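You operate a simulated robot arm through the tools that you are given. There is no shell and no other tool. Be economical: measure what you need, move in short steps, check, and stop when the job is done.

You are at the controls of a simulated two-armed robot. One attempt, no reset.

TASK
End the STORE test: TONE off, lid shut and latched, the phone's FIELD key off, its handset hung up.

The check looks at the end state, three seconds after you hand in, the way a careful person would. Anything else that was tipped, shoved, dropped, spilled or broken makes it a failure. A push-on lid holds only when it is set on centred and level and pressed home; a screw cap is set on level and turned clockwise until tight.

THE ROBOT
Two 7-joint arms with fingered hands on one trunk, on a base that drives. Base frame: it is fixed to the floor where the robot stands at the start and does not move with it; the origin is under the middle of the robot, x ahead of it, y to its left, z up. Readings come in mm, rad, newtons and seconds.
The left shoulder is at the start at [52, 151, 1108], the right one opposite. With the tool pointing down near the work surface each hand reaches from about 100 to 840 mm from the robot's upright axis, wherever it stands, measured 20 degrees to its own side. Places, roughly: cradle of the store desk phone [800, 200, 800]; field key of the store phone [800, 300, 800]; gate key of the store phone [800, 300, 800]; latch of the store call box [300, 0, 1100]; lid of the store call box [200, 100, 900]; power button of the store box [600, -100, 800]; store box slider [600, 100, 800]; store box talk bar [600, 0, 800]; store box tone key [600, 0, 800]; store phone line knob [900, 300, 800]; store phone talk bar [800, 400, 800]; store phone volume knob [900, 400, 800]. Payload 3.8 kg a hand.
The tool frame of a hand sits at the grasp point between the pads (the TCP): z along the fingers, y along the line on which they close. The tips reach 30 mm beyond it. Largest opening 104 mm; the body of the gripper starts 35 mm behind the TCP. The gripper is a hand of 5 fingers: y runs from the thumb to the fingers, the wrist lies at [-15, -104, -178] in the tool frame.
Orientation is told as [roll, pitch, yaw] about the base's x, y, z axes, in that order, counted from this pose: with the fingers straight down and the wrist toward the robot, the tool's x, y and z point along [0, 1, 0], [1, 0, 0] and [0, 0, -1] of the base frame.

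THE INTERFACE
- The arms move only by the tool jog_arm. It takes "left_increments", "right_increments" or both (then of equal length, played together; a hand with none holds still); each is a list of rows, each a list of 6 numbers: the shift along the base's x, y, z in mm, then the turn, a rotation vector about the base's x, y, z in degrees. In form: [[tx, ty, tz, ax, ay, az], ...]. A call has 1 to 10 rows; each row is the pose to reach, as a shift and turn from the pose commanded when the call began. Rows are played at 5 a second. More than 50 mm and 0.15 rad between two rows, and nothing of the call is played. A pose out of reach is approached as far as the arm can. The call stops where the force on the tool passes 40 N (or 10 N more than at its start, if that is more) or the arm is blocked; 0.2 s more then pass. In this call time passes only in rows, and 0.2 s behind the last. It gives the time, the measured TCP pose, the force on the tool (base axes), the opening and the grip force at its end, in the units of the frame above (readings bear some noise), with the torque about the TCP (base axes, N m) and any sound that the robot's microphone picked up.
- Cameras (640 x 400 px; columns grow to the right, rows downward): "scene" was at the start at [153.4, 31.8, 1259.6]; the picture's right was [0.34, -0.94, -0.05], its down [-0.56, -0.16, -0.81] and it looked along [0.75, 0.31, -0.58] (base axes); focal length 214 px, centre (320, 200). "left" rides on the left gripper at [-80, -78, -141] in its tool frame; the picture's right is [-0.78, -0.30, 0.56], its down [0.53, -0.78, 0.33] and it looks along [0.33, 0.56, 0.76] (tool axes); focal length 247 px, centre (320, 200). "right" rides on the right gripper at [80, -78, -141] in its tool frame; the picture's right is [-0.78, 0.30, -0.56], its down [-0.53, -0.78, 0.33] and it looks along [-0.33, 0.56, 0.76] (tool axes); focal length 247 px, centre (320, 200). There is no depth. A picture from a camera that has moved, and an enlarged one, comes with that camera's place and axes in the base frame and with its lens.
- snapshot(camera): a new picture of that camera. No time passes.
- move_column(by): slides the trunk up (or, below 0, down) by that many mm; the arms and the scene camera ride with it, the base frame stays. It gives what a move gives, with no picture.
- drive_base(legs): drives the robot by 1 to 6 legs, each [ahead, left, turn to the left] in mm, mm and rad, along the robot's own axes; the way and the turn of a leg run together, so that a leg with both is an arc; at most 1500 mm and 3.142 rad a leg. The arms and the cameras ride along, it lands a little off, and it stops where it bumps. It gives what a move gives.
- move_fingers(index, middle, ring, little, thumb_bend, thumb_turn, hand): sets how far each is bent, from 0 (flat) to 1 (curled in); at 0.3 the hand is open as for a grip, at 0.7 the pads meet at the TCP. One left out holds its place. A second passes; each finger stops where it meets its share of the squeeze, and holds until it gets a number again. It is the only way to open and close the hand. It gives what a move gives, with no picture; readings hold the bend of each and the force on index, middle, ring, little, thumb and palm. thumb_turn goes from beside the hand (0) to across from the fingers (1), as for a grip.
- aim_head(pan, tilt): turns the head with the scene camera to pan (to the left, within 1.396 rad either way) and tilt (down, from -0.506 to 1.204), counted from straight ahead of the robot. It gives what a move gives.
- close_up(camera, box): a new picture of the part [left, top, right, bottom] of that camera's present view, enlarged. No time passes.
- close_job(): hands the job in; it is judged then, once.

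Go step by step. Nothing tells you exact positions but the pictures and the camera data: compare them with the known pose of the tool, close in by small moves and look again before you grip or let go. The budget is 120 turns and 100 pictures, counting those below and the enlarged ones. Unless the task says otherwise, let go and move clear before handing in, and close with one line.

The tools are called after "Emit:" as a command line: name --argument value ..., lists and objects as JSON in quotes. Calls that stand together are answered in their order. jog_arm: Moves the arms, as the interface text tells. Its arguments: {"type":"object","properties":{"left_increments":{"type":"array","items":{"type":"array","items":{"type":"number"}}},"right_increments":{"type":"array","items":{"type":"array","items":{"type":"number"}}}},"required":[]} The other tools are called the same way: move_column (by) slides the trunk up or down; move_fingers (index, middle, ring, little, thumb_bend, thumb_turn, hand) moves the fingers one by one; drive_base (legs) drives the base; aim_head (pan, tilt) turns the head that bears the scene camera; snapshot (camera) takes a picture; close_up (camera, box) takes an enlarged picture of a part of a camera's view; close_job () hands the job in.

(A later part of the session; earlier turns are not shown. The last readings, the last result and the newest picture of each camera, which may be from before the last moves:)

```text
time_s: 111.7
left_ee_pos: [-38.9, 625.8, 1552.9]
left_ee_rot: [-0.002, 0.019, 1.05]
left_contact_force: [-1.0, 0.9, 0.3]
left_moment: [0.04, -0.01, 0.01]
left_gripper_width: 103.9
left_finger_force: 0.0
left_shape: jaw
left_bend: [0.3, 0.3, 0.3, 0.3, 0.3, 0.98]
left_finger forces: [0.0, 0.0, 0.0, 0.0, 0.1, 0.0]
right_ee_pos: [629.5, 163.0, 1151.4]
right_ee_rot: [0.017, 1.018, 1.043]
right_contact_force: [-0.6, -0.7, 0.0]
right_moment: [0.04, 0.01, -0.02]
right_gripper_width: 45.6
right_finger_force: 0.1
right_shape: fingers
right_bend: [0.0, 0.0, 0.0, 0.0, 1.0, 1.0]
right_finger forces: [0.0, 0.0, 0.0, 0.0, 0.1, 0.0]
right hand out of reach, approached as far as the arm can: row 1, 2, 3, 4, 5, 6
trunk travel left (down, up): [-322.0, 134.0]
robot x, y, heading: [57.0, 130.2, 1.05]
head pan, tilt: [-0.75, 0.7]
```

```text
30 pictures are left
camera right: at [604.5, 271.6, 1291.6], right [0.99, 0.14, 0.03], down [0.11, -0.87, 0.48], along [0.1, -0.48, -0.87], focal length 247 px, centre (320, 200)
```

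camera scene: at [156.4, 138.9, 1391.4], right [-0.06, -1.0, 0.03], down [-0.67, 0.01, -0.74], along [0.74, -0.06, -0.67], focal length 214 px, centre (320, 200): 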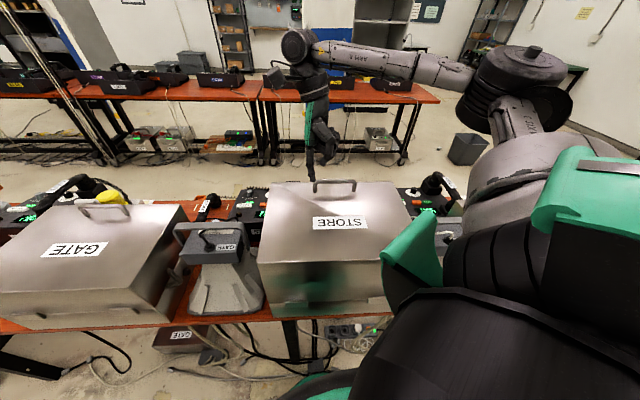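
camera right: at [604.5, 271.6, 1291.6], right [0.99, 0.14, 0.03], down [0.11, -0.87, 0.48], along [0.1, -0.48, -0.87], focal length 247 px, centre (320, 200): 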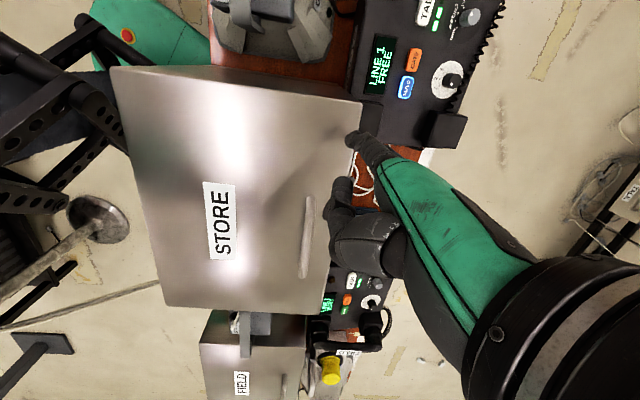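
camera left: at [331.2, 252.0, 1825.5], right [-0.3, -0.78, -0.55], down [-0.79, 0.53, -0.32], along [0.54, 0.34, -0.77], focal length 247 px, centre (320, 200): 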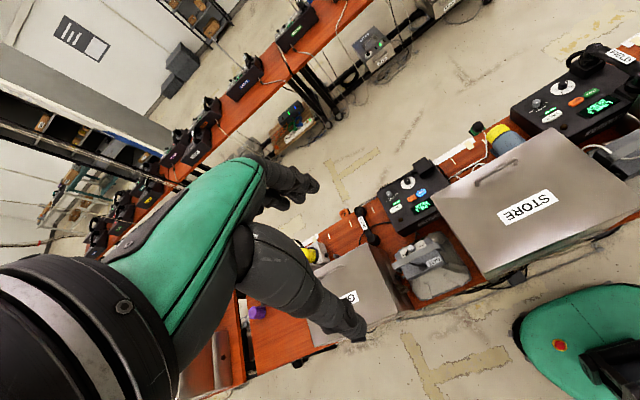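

The hand can be carried where I want by shifting the base instead. I undo part of the jog and slide the base right.

Emit:
jog_arm --right_increments '[[8, 43, 15, 0, 0, 0], [15, 87, 29, 0, 0, 0]]'

Emit:
drive_base --legs '[[-195, -143, 0]]'

Emit:
snapshot --camera "scene"

Emit:
snapshot --camera "right"

```text
time_s: 112.3
left_ee_pos: [-38.8, 628.9, 1551.7]
left_ee_rot: [-0.006, 0.023, 1.051]
left_contact_force: [-0.1, 1.2, -0.6]
left_moment: [0.0, -0.01, -0.02]
left_gripper_width: 103.9
left_finger_force: 0.1
left_shape: jaw
left_bend: [0.3, 0.3, 0.3, 0.3, 0.3, 0.98]
left_finger forces: [0.0, 0.1, 0.0, 0.0, 0.1, 0.0]
right_ee_pos: [635.3, 251.5, 1180.8]
right_ee_rot: [0.017, 1.021, 1.041]
right_contact_force: [1.1, 0.2, 0.7]
right_moment: [-0.01, 0.03, 0.03]
right_gripper_width: 45.3
right_finger_force: 0.1
right_shape: fingers
right_bend: [0.0, 0.0, 0.0, 0.0, 1.0, 1.0]
right_finger forces: [0.0, 0.1, 0.0, 0.0, 0.0, 0.1]
right hand out of reach, approached as far as the arm can: row 2
trunk travel left (down, up): [-322.0, 134.0]
robot x, y, heading: [57.3, 125.8, 1.047]
head pan, tilt: [-0.75, 0.7]
```

```text
time_s: 114.1
left_ee_pos: [-10.3, 389.7, 1551.5]
left_ee_rot: [-0.006, 0.022, 1.051]
left_contact_force: [0.9, 0.0, -0.4]
left_moment: [-0.03, 0.01, 0.02]
left_gripper_width: 104.0
left_finger_force: 0.1
left_shape: jaw
left_bend: [0.3, 0.3, 0.3, 0.3, 0.3, 0.98]
left_finger forces: [0.1, 0.1, 0.0, 0.0, 0.0, 0.0]
right_ee_pos: [666.1, 10.5, 1181.0]
right_ee_rot: [0.013, 1.022, 1.044]
right_contact_force: [-0.3, 0.0, -0.2]
right_moment: [-0.03, 0.02, -0.01]
right_gripper_width: 45.4
right_finger_force: 0.0
right_shape: fingers
right_bend: [0.0, 0.0, 0.0, 0.0, 1.0, 1.0]
right_finger forces: [0.0, 0.0, 0.1, 0.0, 0.1, 0.0]
trunk travel left (down, up): [-322.0, 134.0]
robot x, y, heading: [81.6, -110.9, 1.052]
head pan, tilt: [-0.75, 0.7]
```

```text
29 pictures are left
camera scene: at [175.5, -63.7, 1391.2], right [0.3, -0.95, 0.04], down [-0.63, -0.22, -0.74], along [0.71, 0.2, -0.67], focal length 214 px, centre (320, 200)
```

scene: 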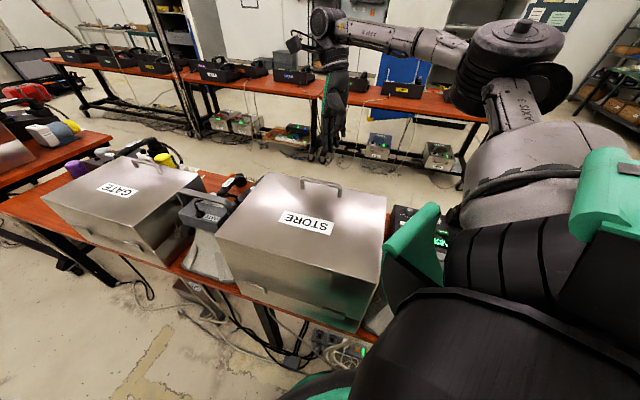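

```text
28 pictures are left
camera right: at [639.6, 119.8, 1320.4], right [0.99, 0.14, 0.03], down [0.11, -0.87, 0.48], along [0.1, -0.48, -0.87], focal length 247 px, centre (320, 200)
```

right: 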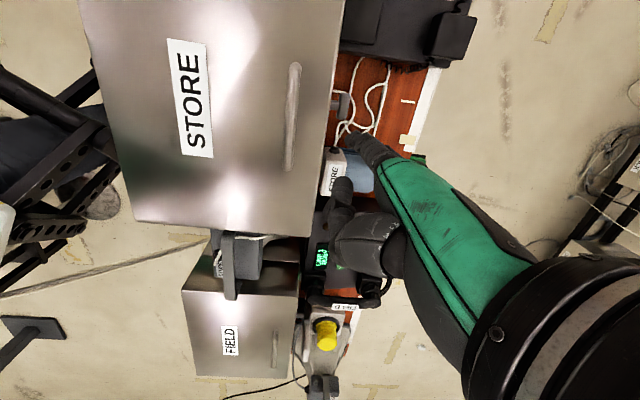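

The T-handle shows near [712, 62, 850]. I zoom on the fingertips to locate the index tip.

Emit:
close_up --camera "scene" --box '[270, 70, 390, 190]'

Emit:
close_up --camera "right" --box '[300, 70, 420, 170]'

```text
3.33 times, centred on (330, 130) of scene
camera zoom: at [175.5, -63.7, 1391.2], right [0.3, -0.95, 0.04], down [-0.63, -0.22, -0.74], along [0.71, 0.2, -0.67], focal length 715 px, centre (287, 433)
```

zoom: 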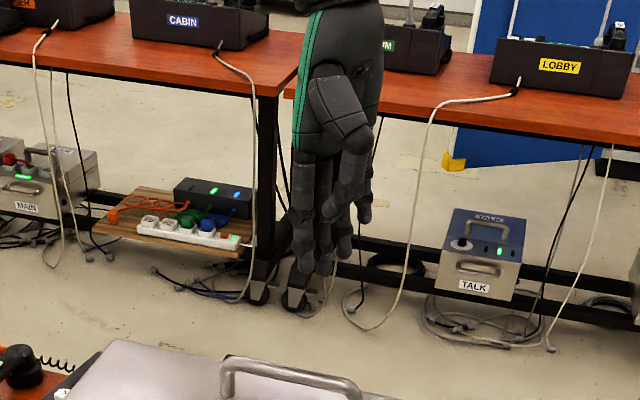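

```text
4.00 times, centred on (360, 120) of right
camera zoom: at [639.6, 119.8, 1320.4], right [0.99, 0.14, 0.03], down [0.11, -0.87, 0.48], along [0.1, -0.48, -0.87], focal length 988 px, centre (160, 520)
```

zoom: 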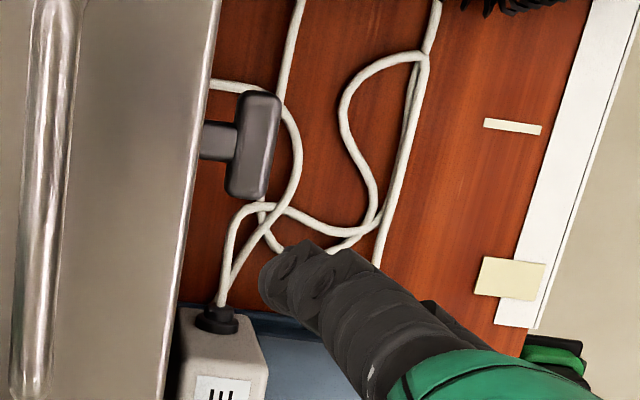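

Index tip is at [685, 67, 1093]. The bar spans y 33–80 at x 709. I curl the other fingers, shift over the bar's left end and descend with the arm.

Emit:
move_fingers --hand "right" --middle 0.9 --ring 0.9 --little 0.9

Emit:
jog_arm --right_increments '[[12, 5, -20, 0, 0, 0], [24, 9, -50, 0, 0, 0], [24, 9, -90, 0, 0, 0], [24, 9, -130, 0, 0, 0]]'

```text
time_s: 115.1
left_ee_pos: [-10.2, 386.4, 1552.9]
left_ee_rot: [-0.004, 0.019, 1.052]
left_contact_force: [0.4, 0.1, 0.1]
left_moment: [-0.01, 0.0, -0.05]
left_gripper_width: 104.1
left_finger_force: 0.1
left_shape: jaw
left_bend: [0.3, 0.3, 0.3, 0.3, 0.3, 0.98]
left_finger forces: [0.0, 0.0, 0.0, 0.1, 0.0, 0.1]
right_ee_pos: [665.6, 8.4, 1180.5]
right_ee_rot: [0.015, 1.019, 1.045]
right_contact_force: [-0.5, 0.3, 0.3]
right_moment: [-0.01, -0.04, -0.01]
right_gripper_width: 45.5
right_finger_force: 0.1
right_shape: fingers
right_bend: [0.0, 0.9, 0.9, 0.9, 1.0, 1.0]
right_finger forces: [0.0, 0.0, 0.0, 0.0, 0.1, 0.0]
trunk travel left (down, up): [-322.0, 134.0]
robot x, y, heading: [84.2, -111.9, 1.052]
head pan, tilt: [-0.75, 0.7]
```

```text
time_s: 116.1
left_ee_pos: [-8.3, 387.3, 1552.8]
left_ee_rot: [-0.003, 0.021, 1.051]
left_contact_force: [-0.1, 0.2, 0.2]
left_moment: [0.01, 0.01, -0.01]
left_gripper_width: 103.8
left_finger_force: 0.0
left_shape: jaw
left_bend: [0.3, 0.3, 0.3, 0.3, 0.3, 0.98]
left_finger forces: [0.0, 0.0, 0.1, 0.0, 0.0, 0.0]
right_ee_pos: [680.5, 14.3, 1061.7]
right_ee_rot: [0.011, 1.018, 1.037]
right_contact_force: [1.2, -0.3, -1.1]
right_moment: [-0.01, 0.0, 0.0]
right_gripper_width: 45.5
right_finger_force: 0.1
right_shape: fingers
right_bend: [0.0, 0.9, 0.9, 0.9, 1.0, 1.0]
right_finger forces: [0.1, 0.1, 0.1, 0.0, 0.0, 0.0]
right hand out of reach, approached as far as the arm can: row 1, 2, 3, 4
trunk travel left (down, up): [-322.0, 134.0]
robot x, y, heading: [86.0, -109.8, 1.046]
head pan, tilt: [-0.75, 0.7]
```

Emit:
drive_base --legs '[[9, -16, 0]]'

Emit:
jog_arm --right_increments '[[0, 0, -30, 0, 0, 0], [0, 0, -60, 0, 0, 0]]'

Emit:
close_up --camera "right" --box '[280, 50, 440, 175]'

Emit:
close_up --camera "scene" --box '[240, 80, 400, 240]'

```text
time_s: 116.9
left_ee_pos: [1.2, 386.6, 1553.4]
left_ee_rot: [-0.009, 0.016, 1.053]
left_contact_force: [0.0, -0.1, -1.3]
left_moment: [0.01, -0.06, -0.02]
left_gripper_width: 103.8
left_finger_force: 0.2
left_shape: jaw
left_bend: [0.3, 0.3, 0.3, 0.3, 0.3, 0.98]
left_finger forces: [0.0, 0.0, 0.0, 0.1, 0.0, 0.0]
right_ee_pos: [692.7, 13.9, 1064.9]
right_ee_rot: [0.005, 1.015, 1.031]
right_contact_force: [-0.3, 0.1, 0.1]
right_moment: [0.0, -0.07, 0.0]
right_gripper_width: 45.3
right_finger_force: 0.1
right_shape: fingers
right_bend: [0.0, 0.9, 0.9, 0.9, 1.0, 1.0]
right_finger forces: [0.0, 0.0, 0.0, 0.1, 0.0, 0.0]
trunk travel left (down, up): [-322.0, 134.0]
robot x, y, heading: [103.0, -111.6, 1.05]
head pan, tilt: [-0.75, 0.7]
```

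```text
time_s: 117.5
left_ee_pos: [4.7, 386.2, 1553.4]
left_ee_rot: [-0.005, 0.021, 1.052]
left_contact_force: [0.3, -0.3, -0.1]
left_moment: [0.0, 0.01, 0.0]
left_gripper_width: 103.9
left_finger_force: 0.1
left_shape: jaw
left_bend: [0.3, 0.3, 0.3, 0.3, 0.3, 0.98]
left_finger forces: [0.0, 0.0, 0.1, 0.0, 0.0, 0.1]
right_ee_pos: [695.5, 12.6, 1033.6]
right_ee_rot: [0.008, 1.018, 1.03]
right_contact_force: [-0.2, 0.2, 0.7]
right_moment: [0.0, -0.03, 0.04]
right_gripper_width: 45.6
right_finger_force: 0.0
right_shape: fingers
right_bend: [0.0, 0.9, 0.9, 0.9, 1.0, 1.0]
right_finger forces: [0.0, 0.1, 0.1, 0.1, 0.0, 0.0]
right hand out of reach, approached as far as the arm can: row 2
trunk travel left (down, up): [-322.0, 134.0]
robot x, y, heading: [101.8, -112.7, 1.046]
head pan, tilt: [-0.75, 0.7]
```

```text
3.20 times, centred on (360, 112) of right
camera zoom: at [669.0, 122.1, 1172.5], right [0.99, 0.13, 0.04], down [0.1, -0.87, 0.48], along [0.1, -0.47, -0.87], focal length 790 px, centre (192, 480)
```

zoom: 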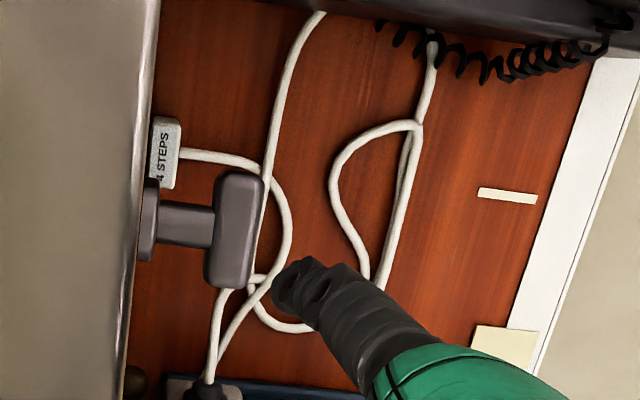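

```text
2.50 times, centred on (320, 160) of scene
camera zoom: at [191.9, -66.4, 1391.6], right [0.3, -0.95, 0.03], down [-0.63, -0.22, -0.74], along [0.72, 0.2, -0.67], focal length 536 px, centre (320, 300)
```

zoom: 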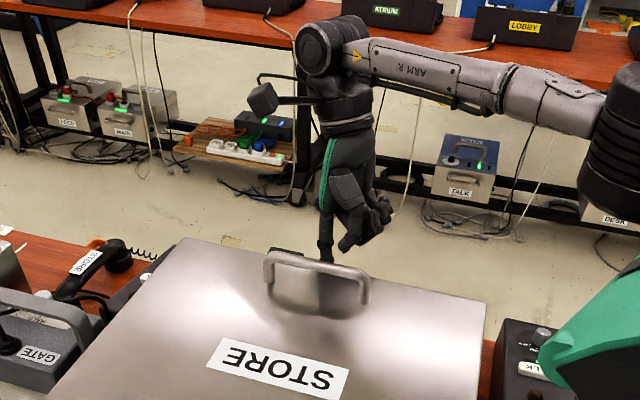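

A small tag reading "4 STEPS" sits by the latch. I zoom in on it.

Emit:
close_up --camera "right" --box '[300, 70, 364, 130]'

```text
6.67 times, centred on (332, 100) of right
camera zoom: at [669.0, 122.1, 1172.5], right [0.99, 0.13, 0.04], down [0.1, -0.87, 0.48], along [0.1, -0.47, -0.87], focal length 1646 px, centre (240, 867)
```

zoom: 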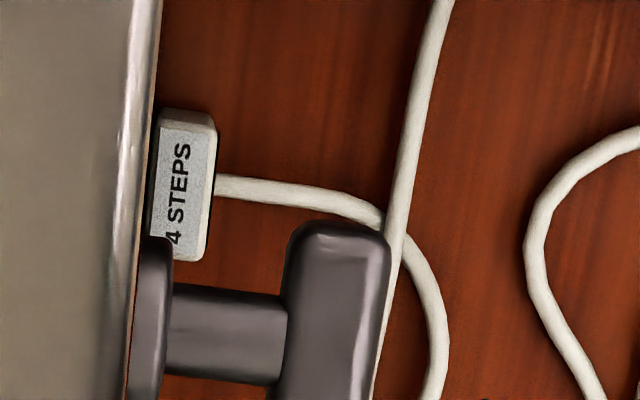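

It is just a plug's label. The tip is now at about [714, 68, 946], so I nudge it over the bar's left end and lower it with the trunk.

Emit:
jog_arm --right_increments '[[-6, 9, 0, 0, 0, 0]]'

Emit:
move_column --by -50

Emit:
close_up --camera "right" --box '[280, 50, 440, 175]'

```text
time_s: 117.9
left_ee_pos: [9.3, 387.2, 1552.5]
left_ee_rot: [-0.003, 0.021, 1.053]
left_contact_force: [0.4, 0.3, -0.5]
left_moment: [-0.01, 0.01, -0.01]
left_gripper_width: 104.0
left_finger_force: 0.1
left_shape: jaw
left_bend: [0.3, 0.3, 0.3, 0.3, 0.3, 0.98]
left_finger forces: [0.1, 0.0, 0.1, 0.0, 0.0, 0.0]
right_ee_pos: [691.6, 21.8, 1031.0]
right_ee_rot: [0.013, 1.017, 1.039]
right_contact_force: [0.2, 0.5, 0.8]
right_moment: [0.0, 0.0, 0.01]
right_gripper_width: 45.5
right_finger_force: 0.1
right_shape: fingers
right_bend: [0.0, 0.9, 0.9, 0.9, 1.0, 1.0]
right_finger forces: [0.1, 0.1, 0.0, 0.0, 0.1, 0.0]
trunk travel left (down, up): [-322.0, 134.0]
robot x, y, heading: [101.5, -111.9, 1.049]
head pan, tilt: [-0.75, 0.7]
```

```text
time_s: 118.8
left_ee_pos: [6.9, 386.4, 1503.8]
left_ee_rot: [-0.003, 0.02, 1.054]
left_contact_force: [-0.1, 0.1, 0.5]
left_moment: [0.01, -0.01, 0.01]
left_gripper_width: 104.0
left_finger_force: 0.1
left_shape: jaw
left_bend: [0.3, 0.3, 0.3, 0.3, 0.3, 0.98]
left_finger forces: [0.0, 0.0, 0.1, 0.0, 0.1, 0.0]
right_ee_pos: [689.4, 20.4, 982.3]
right_ee_rot: [0.011, 1.018, 1.036]
right_contact_force: [0.0, -0.7, -0.4]
right_moment: [0.01, -0.03, 0.01]
right_gripper_width: 45.3
right_finger_force: 0.1
right_shape: fingers
right_bend: [0.0, 0.9, 0.9, 0.9, 1.0, 1.0]
right_finger forces: [0.0, 0.0, 0.0, 0.1, 0.1, 0.0]
trunk travel left (down, up): [-272.0, 184.0]
robot x, y, heading: [101.1, -113.9, 1.051]
head pan, tilt: [-0.75, 0.7]
```

```text
3.20 times, centred on (360, 112) of right
camera zoom: at [663.2, 129.3, 1122.3], right [0.99, 0.14, 0.04], down [0.1, -0.87, 0.48], along [0.1, -0.47, -0.88], focal length 790 px, centre (192, 480)
```

zoom: 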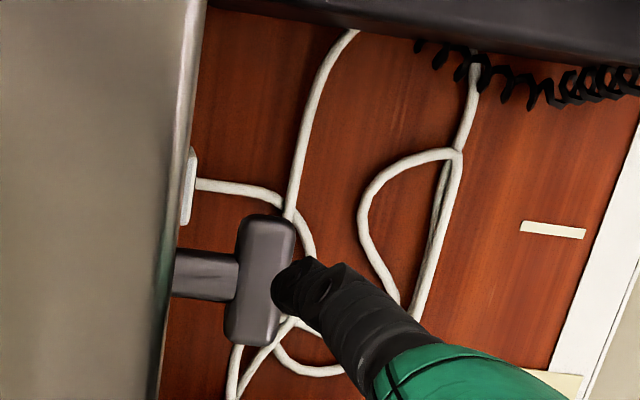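

The tip is at about [708, 77, 894], above the bar's left end. I press down in steps with the trunk.

Emit:
move_column --by -28

Emit:
move_column --by -12

Emit:
close_up --camera "right" --box '[280, 70, 440, 195]'

```text
time_s: 119.5
left_ee_pos: [7.2, 385.9, 1475.4]
left_ee_rot: [-0.004, 0.019, 1.053]
left_contact_force: [0.5, -0.8, 0.3]
left_moment: [-0.01, 0.0, 0.0]
left_gripper_width: 103.8
left_finger_force: 0.0
left_shape: jaw
left_bend: [0.3, 0.3, 0.3, 0.3, 0.3, 0.98]
left_finger forces: [0.0, 0.0, 0.1, 0.1, 0.0, 0.1]
right_ee_pos: [689.6, 20.6, 954.8]
right_ee_rot: [0.012, 1.018, 1.037]
right_contact_force: [-0.8, 0.7, 0.5]
right_moment: [0.0, -0.01, -0.01]
right_gripper_width: 45.5
right_finger_force: 0.1
right_shape: fingers
right_bend: [0.0, 0.9, 0.9, 0.9, 1.0, 1.0]
right_finger forces: [0.1, 0.0, 0.0, 0.1, 0.0, 0.1]
trunk travel left (down, up): [-244.0, 212.0]
robot x, y, heading: [107.9, -114.3, 1.047]
head pan, tilt: [-0.75, 0.7]
```

```text
time_s: 120.1
left_ee_pos: [8.8, 386.6, 1462.9]
left_ee_rot: [-0.005, 0.021, 1.052]
left_contact_force: [-0.5, 0.8, -0.1]
left_moment: [0.03, 0.01, -0.01]
left_gripper_width: 103.9
left_finger_force: 0.0
left_shape: jaw
left_bend: [0.3, 0.3, 0.3, 0.3, 0.3, 0.98]
left_finger forces: [0.1, 0.0, 0.0, 0.1, 0.0, 0.1]
right_ee_pos: [691.1, 21.8, 942.2]
right_ee_rot: [0.015, 1.017, 1.038]
right_contact_force: [-0.3, -0.2, 0.3]
right_moment: [-0.02, 0.0, 0.01]
right_gripper_width: 45.4
right_finger_force: 0.1
right_shape: fingers
right_bend: [0.0, 0.9, 0.9, 0.9, 1.0, 1.0]
right_finger forces: [0.0, 0.1, 0.0, 0.1, 0.0, 0.1]
trunk travel left (down, up): [-232.0, 224.0]
robot x, y, heading: [97.6, -111.4, 1.055]
head pan, tilt: [-0.75, 0.7]
```

```text
3.20 times, centred on (360, 132) of right
camera zoom: at [663.8, 130.4, 1081.7], right [0.99, 0.14, 0.04], down [0.1, -0.87, 0.48], along [0.1, -0.47, -0.88], focal length 790 px, centre (192, 416)
```

zoom: 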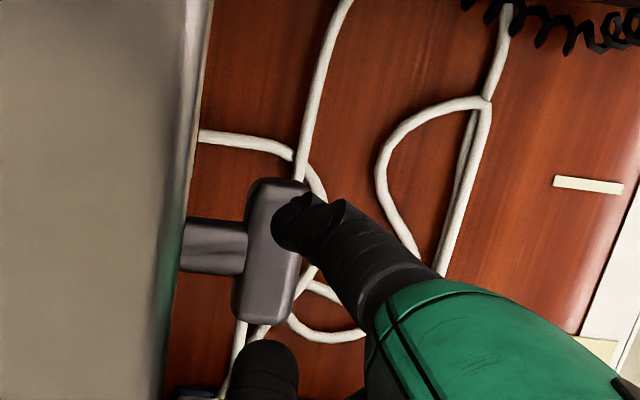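

Emit:
move_column --by -10

Emit:
move_column --by -8

Emit:
close_up --camera "right" --box '[280, 70, 440, 195]'

```text
time_s: 120.7
left_ee_pos: [9.2, 387.1, 1453.0]
left_ee_rot: [-0.003, 0.021, 1.053]
left_contact_force: [0.0, 0.5, 0.8]
left_moment: [0.0, 0.01, 0.0]
left_gripper_width: 104.0
left_finger_force: 0.1
left_shape: jaw
left_bend: [0.3, 0.3, 0.3, 0.3, 0.3, 0.98]
left_finger forces: [0.0, 0.1, 0.0, 0.0, 0.0, 0.0]
right_ee_pos: [689.2, 20.6, 930.9]
right_ee_rot: [0.013, 1.016, 1.039]
right_contact_force: [0.2, 0.9, 0.0]
right_moment: [0.02, 0.02, -0.02]
right_gripper_width: 45.4
right_finger_force: 0.0
right_shape: fingers
right_bend: [0.0, 0.9, 0.9, 0.9, 1.0, 1.0]
right_finger forces: [0.0, 0.1, 0.1, 0.0, 0.0, 0.1]
trunk travel left (down, up): [-222.0, 234.0]
robot x, y, heading: [102.1, -110.8, 1.048]
head pan, tilt: [-0.75, 0.7]
```

```text
time_s: 121.3
left_ee_pos: [6.6, 386.3, 1445.7]
left_ee_rot: [-0.005, 0.019, 1.052]
left_contact_force: [0.1, -0.2, 0.5]
left_moment: [0.0, 0.02, 0.02]
left_gripper_width: 103.7
left_finger_force: 0.0
left_shape: jaw
left_bend: [0.3, 0.3, 0.3, 0.3, 0.3, 0.98]
left_finger forces: [0.0, 0.1, 0.0, 0.0, 0.0, 0.1]
right_ee_pos: [688.4, 19.5, 923.9]
right_ee_rot: [0.012, 1.017, 1.037]
right_contact_force: [0.1, -0.3, 3.5]
right_moment: [0.15, -0.06, 0.0]
right_gripper_width: 45.2
right_finger_force: 1.6
right_shape: fingers
right_bend: [0.0, 0.9, 0.9, 0.9, 1.0, 1.0]
right_finger forces: [2.8, 0.1, 0.1, 0.0, 0.1, 0.0]
trunk travel left (down, up): [-214.0, 242.0]
robot x, y, heading: [103.1, -113.9, 1.051]
head pan, tilt: [-0.75, 0.7]
```

```text
3.20 times, centred on (360, 132) of right
camera zoom: at [662.9, 130.1, 1064.1], right [0.99, 0.14, 0.04], down [0.1, -0.87, 0.48], along [0.1, -0.47, -0.87], focal length 790 px, centre (192, 416)
```

zoom: 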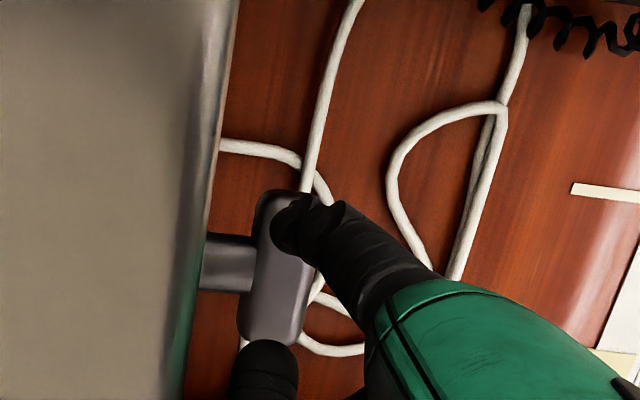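

Light contact on the index. I keep pressing.

Emit:
move_column --by -8

Emit:
move_column --by -8

Emit:
close_up --camera "right" --box '[280, 70, 440, 195]'

```text
time_s: 121.8
left_ee_pos: [6.8, 388.0, 1436.5]
left_ee_rot: [-0.004, 0.021, 1.052]
left_contact_force: [-0.1, 0.1, -0.3]
left_moment: [-0.02, 0.01, -0.01]
left_gripper_width: 103.8
left_finger_force: 0.2
left_shape: jaw
left_bend: [0.3, 0.3, 0.3, 0.3, 0.3, 0.98]
left_finger forces: [0.0, 0.1, 0.1, 0.0, 0.0, 0.0]
right_ee_pos: [690.1, 23.2, 921.5]
right_ee_rot: [0.02, 1.002, 1.043]
right_contact_force: [0.1, -0.5, 19.6]
right_moment: [0.96, -0.38, 0.0]
right_gripper_width: 43.2
right_finger_force: 9.7
right_shape: fingers
right_bend: [0.01, 0.9, 0.9, 0.9, 1.0, 1.0]
right_finger forces: [19.0, 0.0, 0.1, 0.0, 0.0, 0.1]
trunk travel left (down, up): [-207.0, 250.0]
robot x, y, heading: [100.8, -112.0, 1.05]
head pan, tilt: [-0.75, 0.7]
stopped: the force on the tool passed its limit (the readings are from after the stop); the commanded pose is now the measured one
```

```text
time_s: 122.2
left_ee_pos: [5.9, 387.8, 1431.5]
left_ee_rot: [-0.004, 0.022, 1.052]
left_contact_force: [-0.5, -0.2, -0.9]
left_moment: [-0.02, 0.0, -0.01]
left_gripper_width: 103.9
left_finger_force: 0.0
left_shape: jaw
left_bend: [0.3, 0.3, 0.3, 0.3, 0.3, 0.98]
left_finger forces: [0.1, 0.0, 0.0, 0.0, 0.0, 0.0]
right_ee_pos: [691.8, 24.3, 921.6]
right_ee_rot: [0.022, 0.993, 1.047]
right_contact_force: [-0.6, -1.8, 19.5]
right_moment: [0.83, -0.35, -0.02]
right_gripper_width: 41.7
right_finger_force: 10.3
right_shape: fingers
right_bend: [0.02, 0.9, 0.9, 0.9, 1.0, 1.0]
right_finger forces: [19.2, 0.1, 0.0, 0.0, 0.1, 0.0]
trunk travel left (down, up): [-202.0, 254.0]
robot x, y, heading: [100.5, -115.5, 1.056]
head pan, tilt: [-0.75, 0.7]
stopped: the force on the tool passed its limit (the readings are from after the stop); the commanded pose is now the measured one
```

```text
3.20 times, centred on (360, 132) of right
camera zoom: at [663.6, 130.4, 1064.0], right [0.99, 0.14, 0.05], down [0.1, -0.88, 0.46], along [0.1, -0.45, -0.89], focal length 790 px, centre (192, 416)
```

zoom: 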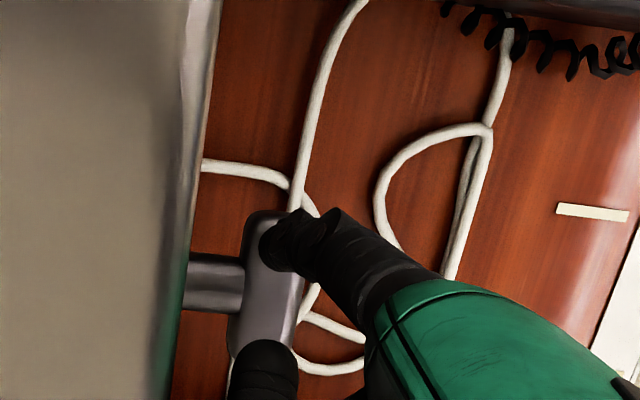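

It does not give that way at 40 N, so I lift off and try pushing the bar's other (right) end down.

Emit:
move_column --by 35

Emit:
jog_arm --right_increments '[[0, -18, 0, 0.5, 1, 0], [0, -34, 0, 0.7, 1.5, 0]]'

Emit:
close_up --camera "right" --box '[280, 70, 440, 195]'

```text
time_s: 123.0
left_ee_pos: [8.6, 388.8, 1466.5]
left_ee_rot: [-0.003, 0.026, 1.053]
left_contact_force: [0.5, 0.0, -0.1]
left_moment: [-0.05, 0.0, 0.01]
left_gripper_width: 103.9
left_finger_force: 0.1
left_shape: jaw
left_bend: [0.3, 0.3, 0.3, 0.3, 0.3, 0.98]
left_finger forces: [0.0, 0.0, 0.0, 0.0, 0.0, 0.0]
right_ee_pos: [692.0, 24.4, 954.1]
right_ee_rot: [0.022, 0.997, 1.047]
right_contact_force: [0.2, 0.6, -0.2]
right_moment: [-0.06, 0.02, 0.02]
right_gripper_width: 45.4
right_finger_force: 0.0
right_shape: fingers
right_bend: [0.0, 0.9, 0.9, 0.9, 1.0, 1.0]
right_finger forces: [0.0, 0.0, 0.1, 0.0, 0.0, 0.0]
trunk travel left (down, up): [-237.0, 219.0]
robot x, y, heading: [101.2, -110.4, 1.05]
head pan, tilt: [-0.75, 0.7]
```

```text
time_s: 123.6
left_ee_pos: [7.8, 387.9, 1466.5]
left_ee_rot: [-0.003, 0.024, 1.054]
left_contact_force: [0.0, -0.6, 0.3]
left_moment: [0.01, 0.0, 0.0]
left_gripper_width: 104.0
left_finger_force: 0.1
left_shape: jaw
left_bend: [0.3, 0.3, 0.3, 0.3, 0.3, 0.98]
left_finger forces: [0.0, 0.0, 0.0, 0.1, 0.0, 0.1]
right_ee_pos: [691.5, -9.1, 952.5]
right_ee_rot: [0.077, 0.997, 1.091]
right_contact_force: [-0.5, 0.7, 0.3]
right_moment: [-0.02, 0.0, -0.01]
right_gripper_width: 45.5
right_finger_force: 0.0
right_shape: fingers
right_bend: [0.0, 0.9, 0.9, 0.9, 1.0, 1.0]
right_finger forces: [0.0, 0.0, 0.0, 0.0, 0.0, 0.0]
trunk travel left (down, up): [-237.0, 219.0]
robot x, y, heading: [104.8, -108.6, 1.048]
head pan, tilt: [-0.75, 0.7]
```

```text
3.20 times, centred on (360, 132) of right
camera zoom: at [669.6, 94.5, 1097.7], right [0.99, 0.14, 0.02], down [0.11, -0.89, 0.45], along [0.08, -0.44, -0.89], focal length 790 px, centre (192, 416)
```

zoom: 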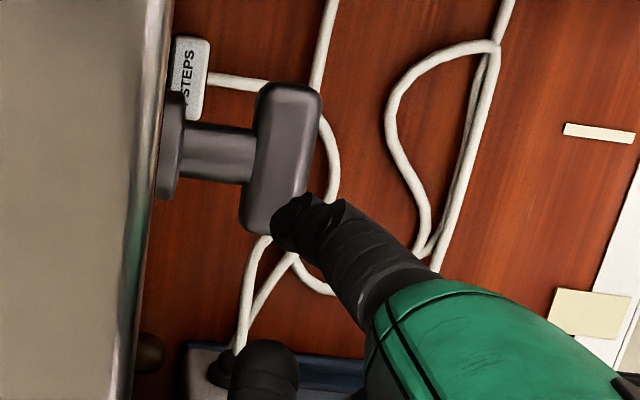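

Emit:
jog_arm --right_increments '[[-5, 1, 0, 0, 0, 0]]'

Emit:
move_column --by -28

Emit:
move_column --by -8

Emit:
close_up --camera "right" --box '[280, 70, 440, 195]'

```text
time_s: 124.0
left_ee_pos: [8.5, 387.0, 1467.7]
left_ee_rot: [-0.005, 0.024, 1.053]
left_contact_force: [0.8, -0.2, -0.3]
left_moment: [0.0, -0.02, 0.02]
left_gripper_width: 104.0
left_finger_force: 0.0
left_shape: jaw
left_bend: [0.3, 0.3, 0.3, 0.3, 0.3, 0.98]
left_finger forces: [0.0, 0.1, 0.0, 0.0, 0.0, 0.0]
right_ee_pos: [687.7, -7.4, 954.2]
right_ee_rot: [0.077, 0.998, 1.09]
right_contact_force: [-0.2, 0.4, 0.3]
right_moment: [0.02, 0.0, 0.03]
right_gripper_width: 45.5
right_finger_force: 0.0
right_shape: fingers
right_bend: [0.0, 0.9, 0.9, 0.9, 1.0, 1.0]
right_finger forces: [0.1, 0.0, 0.0, 0.0, 0.0, 0.1]
trunk travel left (down, up): [-237.0, 219.0]
robot x, y, heading: [101.6, -114.6, 1.049]
head pan, tilt: [-0.75, 0.7]
```

```text
time_s: 124.7
left_ee_pos: [8.2, 387.1, 1440.1]
left_ee_rot: [-0.004, 0.023, 1.053]
left_contact_force: [0.4, -1.3, 0.8]
left_moment: [0.01, -0.01, -0.03]
left_gripper_width: 103.8
left_finger_force: 0.1
left_shape: jaw
left_bend: [0.3, 0.3, 0.3, 0.3, 0.3, 0.98]
left_finger forces: [0.1, 0.0, 0.1, 0.1, 0.0, 0.0]
right_ee_pos: [686.5, -9.5, 926.1]
right_ee_rot: [0.076, 0.997, 1.093]
right_contact_force: [0.5, 0.5, -0.6]
right_moment: [0.03, 0.01, -0.02]
right_gripper_width: 45.1
right_finger_force: 0.0
right_shape: fingers
right_bend: [0.0, 0.9, 0.9, 0.9, 1.0, 1.0]
right_finger forces: [0.0, 0.0, 0.0, 0.0, 0.0, 0.0]
trunk travel left (down, up): [-209.0, 247.0]
robot x, y, heading: [100.9, -109.9, 1.049]
head pan, tilt: [-0.75, 0.7]
```

```text
time_s: 125.3
left_ee_pos: [8.8, 387.6, 1431.7]
left_ee_rot: [-0.004, 0.024, 1.052]
left_contact_force: [0.6, 0.0, -0.4]
left_moment: [0.04, 0.01, 0.0]
left_gripper_width: 103.7
left_finger_force: 0.0
left_shape: jaw
left_bend: [0.3, 0.3, 0.3, 0.3, 0.3, 0.98]
left_finger forces: [0.1, 0.0, 0.0, 0.0, 0.0, 0.1]
right_ee_pos: [686.8, -9.3, 918.5]
right_ee_rot: [0.077, 1.0, 1.091]
right_contact_force: [-0.1, -1.8, 1.3]
right_moment: [-0.07, -0.03, 0.0]
right_gripper_width: 44.0
right_finger_force: 0.6
right_shape: fingers
right_bend: [0.01, 0.9, 0.9, 0.9, 1.0, 1.0]
right_finger forces: [1.4, 0.1, 0.0, 0.0, 0.0, 0.1]
trunk travel left (down, up): [-201.0, 255.0]
robot x, y, heading: [105.3, -112.5, 1.048]
head pan, tilt: [-0.75, 0.7]
```

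```text
3.20 times, centred on (360, 132) of right
camera zoom: at [664.2, 95.5, 1061.5], right [0.99, 0.13, 0.02], down [0.11, -0.89, 0.45], along [0.08, -0.45, -0.89], focal length 790 px, centre (192, 416)
```

zoom: 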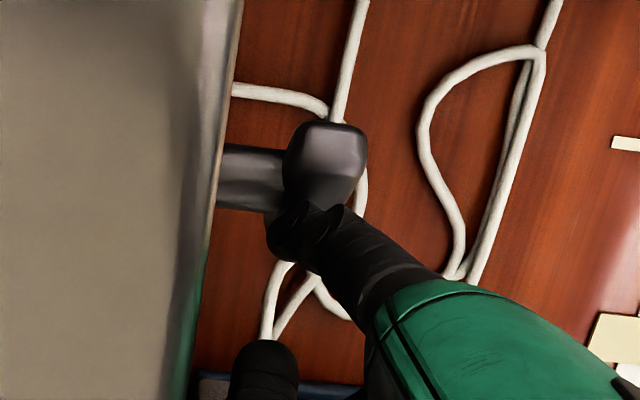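

The bar is turning this way easily. I continue down, then push left under it to bring it upright.

Emit:
move_column --by -12

Emit:
jog_arm --right_increments '[[0, 6, 0, 0, 0, 0], [0, 12, 0, 0, 0, 0]]'

Emit:
close_up --camera "right" --box '[280, 70, 440, 195]'

```text
time_s: 125.9
left_ee_pos: [9.9, 386.5, 1419.0]
left_ee_rot: [-0.002, 0.024, 1.054]
left_contact_force: [-0.3, 0.0, 0.8]
left_moment: [-0.02, 0.0, -0.02]
left_gripper_width: 103.6
left_finger_force: 0.1
left_shape: jaw
left_bend: [0.3, 0.3, 0.3, 0.3, 0.3, 0.98]
left_finger forces: [0.1, 0.0, 0.0, 0.0, 0.0, 0.1]
right_ee_pos: [686.9, -9.7, 904.2]
right_ee_rot: [0.076, 0.999, 1.092]
right_contact_force: [0.1, -3.8, -1.4]
right_moment: [-0.32, 0.01, -0.06]
right_gripper_width: 42.1
right_finger_force: 2.0
right_shape: fingers
right_bend: [0.03, 0.9, 0.9, 0.9, 1.0, 1.0]
right_finger forces: [4.2, 0.1, 0.1, 0.0, 0.1, 0.1]
trunk travel left (down, up): [-189.0, 267.0]
robot x, y, heading: [102.4, -110.7, 1.048]
head pan, tilt: [-0.75, 0.7]
```

```text
time_s: 126.5
left_ee_pos: [9.1, 385.7, 1421.4]
left_ee_rot: [-0.003, 0.022, 1.052]
left_contact_force: [-0.1, 0.2, -0.2]
left_moment: [0.03, 0.01, -0.03]
left_gripper_width: 103.9
left_finger_force: 0.1
left_shape: jaw
left_bend: [0.3, 0.3, 0.3, 0.3, 0.3, 0.98]
left_finger forces: [0.0, 0.1, 0.0, 0.1, 0.0, 0.0]
right_ee_pos: [685.6, 0.1, 907.3]
right_ee_rot: [0.076, 0.997, 1.087]
right_contact_force: [1.1, -11.8, 5.3]
right_moment: [-0.61, -0.2, -0.25]
right_gripper_width: 38.4
right_finger_force: 6.2
right_shape: fingers
right_bend: [0.06, 0.9, 0.9, 0.9, 1.0, 1.0]
right_finger forces: [12.9, 0.1, 0.0, 0.0, 0.1, 0.0]
trunk travel left (down, up): [-189.0, 267.0]
robot x, y, heading: [102.4, -111.7, 1.045]
head pan, tilt: [-0.75, 0.7]
```

```text
3.20 times, centred on (360, 132) of right
camera zoom: at [663.5, 104.5, 1051.0], right [0.99, 0.13, 0.02], down [0.11, -0.89, 0.45], along [0.08, -0.44, -0.89], focal length 790 px, centre (192, 416)
```

zoom: 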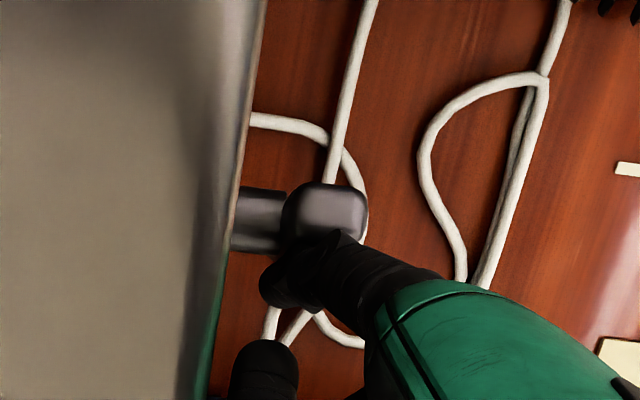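

The bar looks upright now. I push a little more to seat it against its stop.

Emit:
jog_arm --right_increments '[[0, 4, 0, 0, 0, 0], [0, 9, 0, 0, 0, 0], [0, 14, 0, 0, 0, 0]]'

Emit:
close_up --camera "right" --box '[280, 70, 440, 195]'

```text
time_s: 127.3
left_ee_pos: [8.3, 385.5, 1418.9]
left_ee_rot: [-0.002, 0.02, 1.053]
left_contact_force: [0.1, 0.1, -1.0]
left_moment: [-0.01, -0.03, 0.02]
left_gripper_width: 103.9
left_finger_force: 0.0
left_shape: jaw
left_bend: [0.3, 0.3, 0.3, 0.3, 0.3, 0.98]
left_finger forces: [0.1, 0.0, 0.0, 0.1, 0.0, 0.0]
right_ee_pos: [688.2, 16.4, 907.4]
right_ee_rot: [0.076, 0.995, 1.091]
right_contact_force: [4.8, -12.1, 9.4]
right_moment: [-0.59, -0.42, -0.32]
right_gripper_width: 32.8
right_finger_force: 7.6
right_shape: fingers
right_bend: [0.13, 0.9, 0.9, 0.9, 1.0, 1.0]
right_finger forces: [15.3, 0.1, 0.0, 0.0, 0.0, 0.0]
trunk travel left (down, up): [-189.0, 267.0]
robot x, y, heading: [105.4, -111.9, 1.046]
head pan, tilt: [-0.75, 0.7]
```

```text
3.20 times, centred on (360, 132) of right
camera zoom: at [664.6, 120.0, 1051.8], right [0.99, 0.13, 0.02], down [0.11, -0.89, 0.45], along [0.08, -0.44, -0.89], focal length 790 px, centre (192, 416)
```

zoom: 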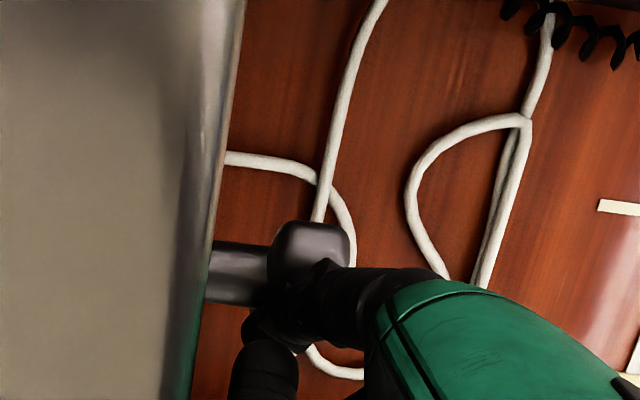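

The bar is against its stop. I back the finger off to the right, lift and check.

Emit:
jog_arm --right_increments '[[0, -15, 0, 0, 0, 0], [0, -32, 0, 0, 0, 0]]'

Emit:
move_column --by 120

Emit:
close_up --camera "right" --box '[280, 50, 440, 175]'

```text
time_s: 127.9
left_ee_pos: [7.1, 388.0, 1419.2]
left_ee_rot: [-0.003, 0.022, 1.054]
left_contact_force: [-0.1, -0.2, 0.1]
left_moment: [0.0, -0.02, 0.02]
left_gripper_width: 104.0
left_finger_force: 0.1
left_shape: jaw
left_bend: [0.3, 0.3, 0.3, 0.3, 0.3, 0.98]
left_finger forces: [0.1, 0.0, 0.0, 0.0, 0.0, 0.0]
right_ee_pos: [685.8, -13.1, 905.8]
right_ee_rot: [0.082, 0.996, 1.098]
right_contact_force: [-0.5, -2.2, 0.8]
right_moment: [-0.11, 0.05, 0.02]
right_gripper_width: 44.0
right_finger_force: 0.9
right_shape: fingers
right_bend: [0.01, 0.9, 0.9, 0.9, 1.0, 1.0]
right_finger forces: [2.0, 0.0, 0.1, 0.0, 0.0, 0.1]
trunk travel left (down, up): [-189.0, 267.0]
robot x, y, heading: [103.7, -113.0, 1.052]
head pan, tilt: [-0.75, 0.7]
```

```text
time_s: 129.4
left_ee_pos: [7.6, 389.2, 1539.0]
left_ee_rot: [-0.005, 0.024, 1.051]
left_contact_force: [-0.6, -0.1, 0.4]
left_moment: [0.01, -0.05, 0.0]
left_gripper_width: 103.7
left_finger_force: 0.0
left_shape: jaw
left_bend: [0.3, 0.3, 0.3, 0.3, 0.3, 0.98]
left_finger forces: [0.0, 0.0, 0.0, 0.0, 0.0, 0.1]
right_ee_pos: [687.1, -14.9, 1024.3]
right_ee_rot: [0.076, 0.997, 1.091]
right_contact_force: [-1.0, -0.7, -1.0]
right_moment: [-0.01, 0.0, 0.0]
right_gripper_width: 45.2
right_finger_force: 0.0
right_shape: fingers
right_bend: [0.0, 0.9, 0.9, 0.9, 1.0, 1.0]
right_finger forces: [0.0, 0.0, 0.0, 0.1, 0.0, 0.0]
trunk travel left (down, up): [-309.0, 147.0]
robot x, y, heading: [103.9, -113.3, 1.048]
head pan, tilt: [-0.75, 0.7]
```

```text
3.20 times, centred on (360, 112) of right
camera zoom: at [664.1, 90.0, 1169.9], right [0.99, 0.14, 0.02], down [0.11, -0.89, 0.45], along [0.08, -0.45, -0.89], focal length 790 px, centre (192, 480)
```

zoom: 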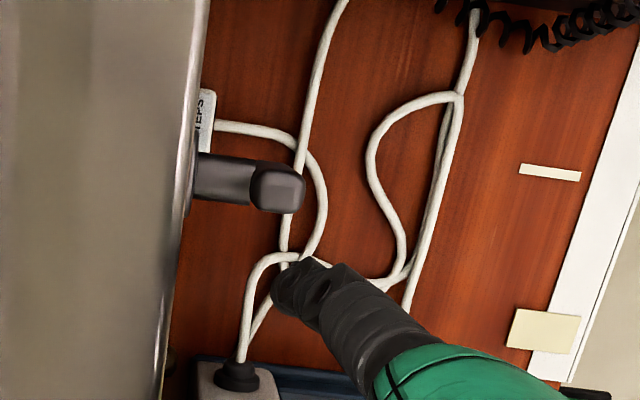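

The bar stands upright now, a quarter turn from before, so the latch is closed. Next is the store phone with the left hand. I raise the right arm clear and swing the base round to face right, so the left shoulder comes forward.

Emit:
move_column --by 140

Emit:
jog_arm --right_increments '[[0, 0, 30, 0, 0, 0], [-20, 0, 50, 0, 0, 0], [-50, -15, 60, 0, 0, 0], [-85, -30, 60, 0, 0, 0]]'

Emit:
drive_base --legs '[[-30, 52, 0], [0, 0, -1.55], [-136, 282, 0]]'

```text
time_s: 131.1
left_ee_pos: [8.5, 388.3, 1680.1]
left_ee_rot: [-0.004, 0.022, 1.053]
left_contact_force: [-0.6, 0.0, -0.2]
left_moment: [0.0, 0.03, 0.01]
left_gripper_width: 103.9
left_finger_force: 0.0
left_shape: jaw
left_bend: [0.3, 0.3, 0.3, 0.3, 0.3, 0.98]
left_finger forces: [0.1, 0.0, 0.0, 0.1, 0.0, 0.1]
right_ee_pos: [685.7, -15.1, 1172.9]
right_ee_rot: [0.072, 0.98, 1.083]
right_contact_force: [0.1, 0.2, -0.9]
right_moment: [-0.03, -0.03, 0.01]
right_gripper_width: 45.4
right_finger_force: 0.0
right_shape: fingers
right_bend: [0.0, 0.9, 0.9, 0.9, 1.0, 1.0]
right_finger forces: [0.0, 0.0, 0.1, 0.1, 0.1, 0.1]
trunk travel left (down, up): [-449.0, 7.0]
robot x, y, heading: [100.7, -113.1, 1.049]
head pan, tilt: [-0.75, 0.7]
```

```text
time_s: 132.1
left_ee_pos: [8.1, 385.1, 1678.9]
left_ee_rot: [-0.003, 0.023, 1.052]
left_contact_force: [0.7, 0.0, 0.9]
left_moment: [0.0, 0.01, -0.02]
left_gripper_width: 103.9
left_finger_force: 0.1
left_shape: jaw
left_bend: [0.3, 0.3, 0.3, 0.3, 0.3, 0.98]
left_finger forces: [0.0, 0.0, 0.0, 0.0, 0.0, 0.0]
right_ee_pos: [598.6, -47.1, 1232.1]
right_ee_rot: [0.072, 0.981, 1.083]
right_contact_force: [0.1, 0.2, 0.1]
right_moment: [0.02, 0.0, 0.0]
right_gripper_width: 45.6
right_finger_force: 0.0
right_shape: fingers
right_bend: [0.0, 0.9, 0.9, 0.9, 1.0, 1.0]
right_finger forces: [0.1, 0.1, 0.0, 0.1, 0.1, 0.0]
trunk travel left (down, up): [-449.0, 7.0]
robot x, y, heading: [104.4, -113.3, 1.049]
head pan, tilt: [-0.75, 0.7]
```

```text
time_s: 138.5
left_ee_pos: [562.1, 285.5, 1679.5]
left_ee_rot: [-0.003, 0.023, -0.517]
left_contact_force: [0.1, -0.2, -0.2]
left_moment: [0.06, -0.06, 0.02]
left_gripper_width: 104.1
left_finger_force: 0.0
left_shape: jaw
left_bend: [0.3, 0.3, 0.3, 0.3, 0.3, 0.98]
left_finger forces: [0.1, 0.1, 0.0, 0.1, 0.0, 0.0]
right_ee_pos: [130.1, -304.4, 1229.7]
right_ee_rot: [0.075, 0.983, -0.484]
right_contact_force: [0.1, -0.9, -0.1]
right_moment: [0.01, -0.02, 0.0]
right_gripper_width: 45.5
right_finger_force: 0.2
right_shape: fingers
right_bend: [0.0, 0.9, 0.9, 0.9, 1.0, 1.0]
right_finger forces: [0.1, 0.0, 0.0, 0.0, 0.0, 0.0]
trunk travel left (down, up): [-449.0, 7.0]
robot x, y, heading: [60.5, 194.4, -0.518]
head pan, tilt: [-0.75, 0.7]
```

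The robot now faces right with the left shoulder near the phone. I lower the trunk, make the press shape on the left hand and move it toward the FIELD key.

Emit:
move_column --by -190

Emit:
move_fingers --hand "left" --index 0.5 --middle 0 --ring 0 --little 0 --thumb_bend 0.5 --thumb_turn 1

Emit:
jog_arm --left_increments '[[21, -1, -45, 0.8, 1.5, 0], [42, -2, -90, 1.7, 3, 0], [63, -4, -135, 2.5, 4.4, 0], [84, -5, -180, 3.4, 5.9, 0], [105, -6, -225, 4.2, 7.4, 0], [126, -8, -270, 5, 8.9, 0], [147, -9, -315, 5.9, 10.4, 0], [168, -10, -360, 6.7, 11.8, 0], [189, -12, -405, 7.6, 13.3, 0], [209, -13, -450, 8.4, 14.8, 0]]'

Emit:
snapshot --camera "left"

```text
time_s: 140.6
left_ee_pos: [560.8, 291.6, 1489.6]
left_ee_rot: [-0.005, 0.023, -0.517]
left_contact_force: [-0.2, 0.8, -0.4]
left_moment: [-0.03, -0.03, 0.0]
left_gripper_width: 103.8
left_finger_force: 0.1
left_shape: jaw
left_bend: [0.3, 0.3, 0.3, 0.3, 0.3, 0.98]
left_finger forces: [0.1, 0.1, 0.1, 0.0, 0.0, 0.0]
right_ee_pos: [130.6, -300.3, 1041.0]
right_ee_rot: [0.072, 0.982, -0.484]
right_contact_force: [-0.7, 1.0, 0.3]
right_moment: [0.04, 0.02, 0.0]
right_gripper_width: 45.4
right_finger_force: 0.0
right_shape: fingers
right_bend: [0.0, 0.9, 0.9, 0.9, 1.0, 1.0]
right_finger forces: [0.0, 0.0, 0.1, 0.0, 0.1, 0.0]
trunk travel left (down, up): [-259.0, 197.0]
robot x, y, heading: [62.4, 195.2, -0.517]
head pan, tilt: [-0.75, 0.7]
```

```text
time_s: 141.6
left_ee_pos: [561.5, 289.9, 1489.2]
left_ee_rot: [-0.004, 0.021, -0.518]
left_contact_force: [0.2, -0.5, 0.2]
left_moment: [0.0, 0.02, 0.02]
left_gripper_width: 52.7
left_finger_force: 0.1
left_shape: fingers
left_bend: [0.5, 0.0, 0.0, 0.0, 0.5, 1.0]
left_finger forces: [0.0, 0.0, 0.1, 0.1, 0.1, 0.1]
right_ee_pos: [131.1, -301.5, 1041.3]
right_ee_rot: [0.072, 0.982, -0.484]
right_contact_force: [-0.4, 0.5, 0.0]
right_moment: [0.01, 0.02, 0.0]
right_gripper_width: 45.5
right_finger_force: 0.0
right_shape: fingers
right_bend: [0.0, 0.9, 0.9, 0.9, 1.0, 1.0]
right_finger forces: [0.1, 0.1, 0.0, 0.1, 0.0, 0.0]
trunk travel left (down, up): [-259.0, 197.0]
robot x, y, heading: [62.9, 196.7, -0.518]
head pan, tilt: [-0.75, 0.7]
```

```text
time_s: 143.8
left_ee_pos: [772.2, 274.5, 1035.9]
left_ee_rot: [-0.004, 0.321, -0.517]
left_contact_force: [-1.0, 0.0, 0.6]
left_moment: [0.01, 0.01, -0.02]
left_gripper_width: 52.4
left_finger_force: 0.1
left_shape: fingers
left_bend: [0.5, 0.0, 0.0, 0.0, 0.5, 1.0]
left_finger forces: [0.0, 0.1, 0.0, 0.1, 0.0, 0.0]
right_ee_pos: [131.5, -301.6, 1040.8]
right_ee_rot: [0.074, 0.983, -0.486]
right_contact_force: [0.2, -0.3, -0.2]
right_moment: [0.0, -0.01, 0.0]
right_gripper_width: 45.1
right_finger_force: 0.0
right_shape: fingers
right_bend: [0.0, 0.9, 0.9, 0.9, 1.0, 1.0]
right_finger forces: [0.1, 0.0, 0.1, 0.0, 0.0, 0.0]
trunk travel left (down, up): [-259.0, 197.0]
robot x, y, heading: [60.2, 196.3, -0.52]
head pan, tilt: [-0.75, 0.7]
```

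```text
13 pictures are left
camera left: at [708.0, 219.6, 1195.1], right [-0.78, -0.45, -0.43], down [-0.47, 0.88, -0.07], along [0.41, 0.15, -0.9], focal length 247 px, centre (320, 200)
```

left: 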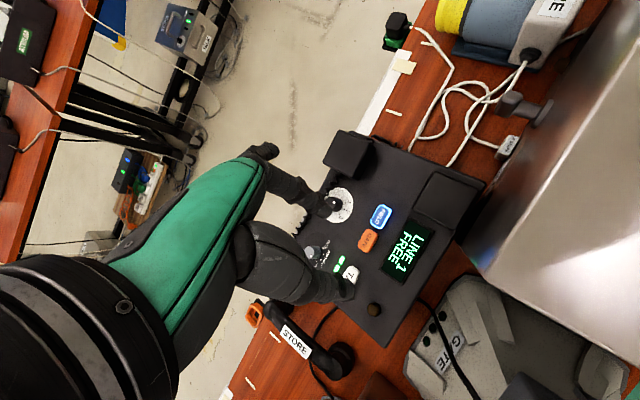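

The FIELD key, lit blue, is at about [783, 258, 788]. I lessen the tilt so the flat fingers stay above the cradle block and line knob, and descend to just above the key.

Emit:
jog_arm --left_increments '[[-3, 1, -40, -1, -2, 0], [-7, 2, -80, -2, -4, 0], [-10, 2, -120, -3.3, -6, 0], [-14, 3, -160, -4.4, -7.8, 0], [-14, 3, -182, -4.4, -7.8, 0]]'

Emit:
close_up --camera "left" --box '[260, 130, 460, 290]'

```text
time_s: 145.0
left_ee_pos: [756.6, 279.7, 856.4]
left_ee_rot: [-0.003, 0.163, -0.517]
left_contact_force: [-0.4, -1.1, -0.1]
left_moment: [0.0, 0.04, 0.0]
left_gripper_width: 52.0
left_finger_force: 0.0
left_shape: fingers
left_bend: [0.5, 0.0, 0.0, 0.0, 0.5, 1.0]
left_finger forces: [0.0, 0.1, 0.0, 0.1, 0.1, 0.0]
right_ee_pos: [130.2, -300.3, 1042.0]
right_ee_rot: [0.071, 0.98, -0.487]
right_contact_force: [0.2, 0.0, -0.5]
right_moment: [0.0, -0.01, -0.01]
right_gripper_width: 45.5
right_finger_force: 0.0
right_shape: fingers
right_bend: [0.0, 0.9, 0.9, 0.9, 1.0, 1.0]
right_finger forces: [0.1, 0.0, 0.0, 0.1, 0.0, 0.1]
trunk travel left (down, up): [-259.0, 197.0]
robot x, y, heading: [58.3, 191.7, -0.521]
head pan, tilt: [-0.75, 0.7]
```

```text
2.50 times, centred on (360, 210) of left
camera zoom: at [670.9, 237.0, 1008.4], right [-0.72, -0.49, -0.5], down [-0.45, 0.87, -0.2], along [0.53, 0.08, -0.84], focal length 617 px, centre (220, 175)
```

zoom: 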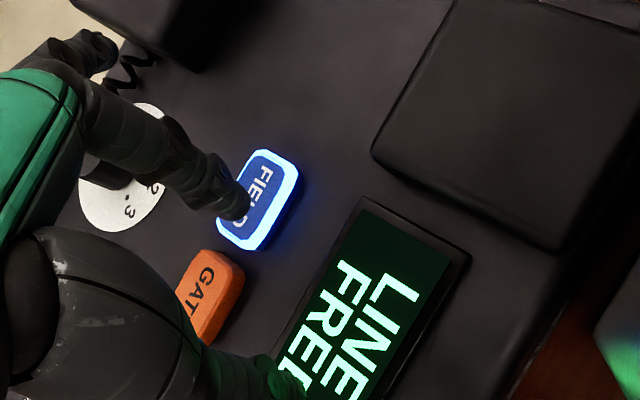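

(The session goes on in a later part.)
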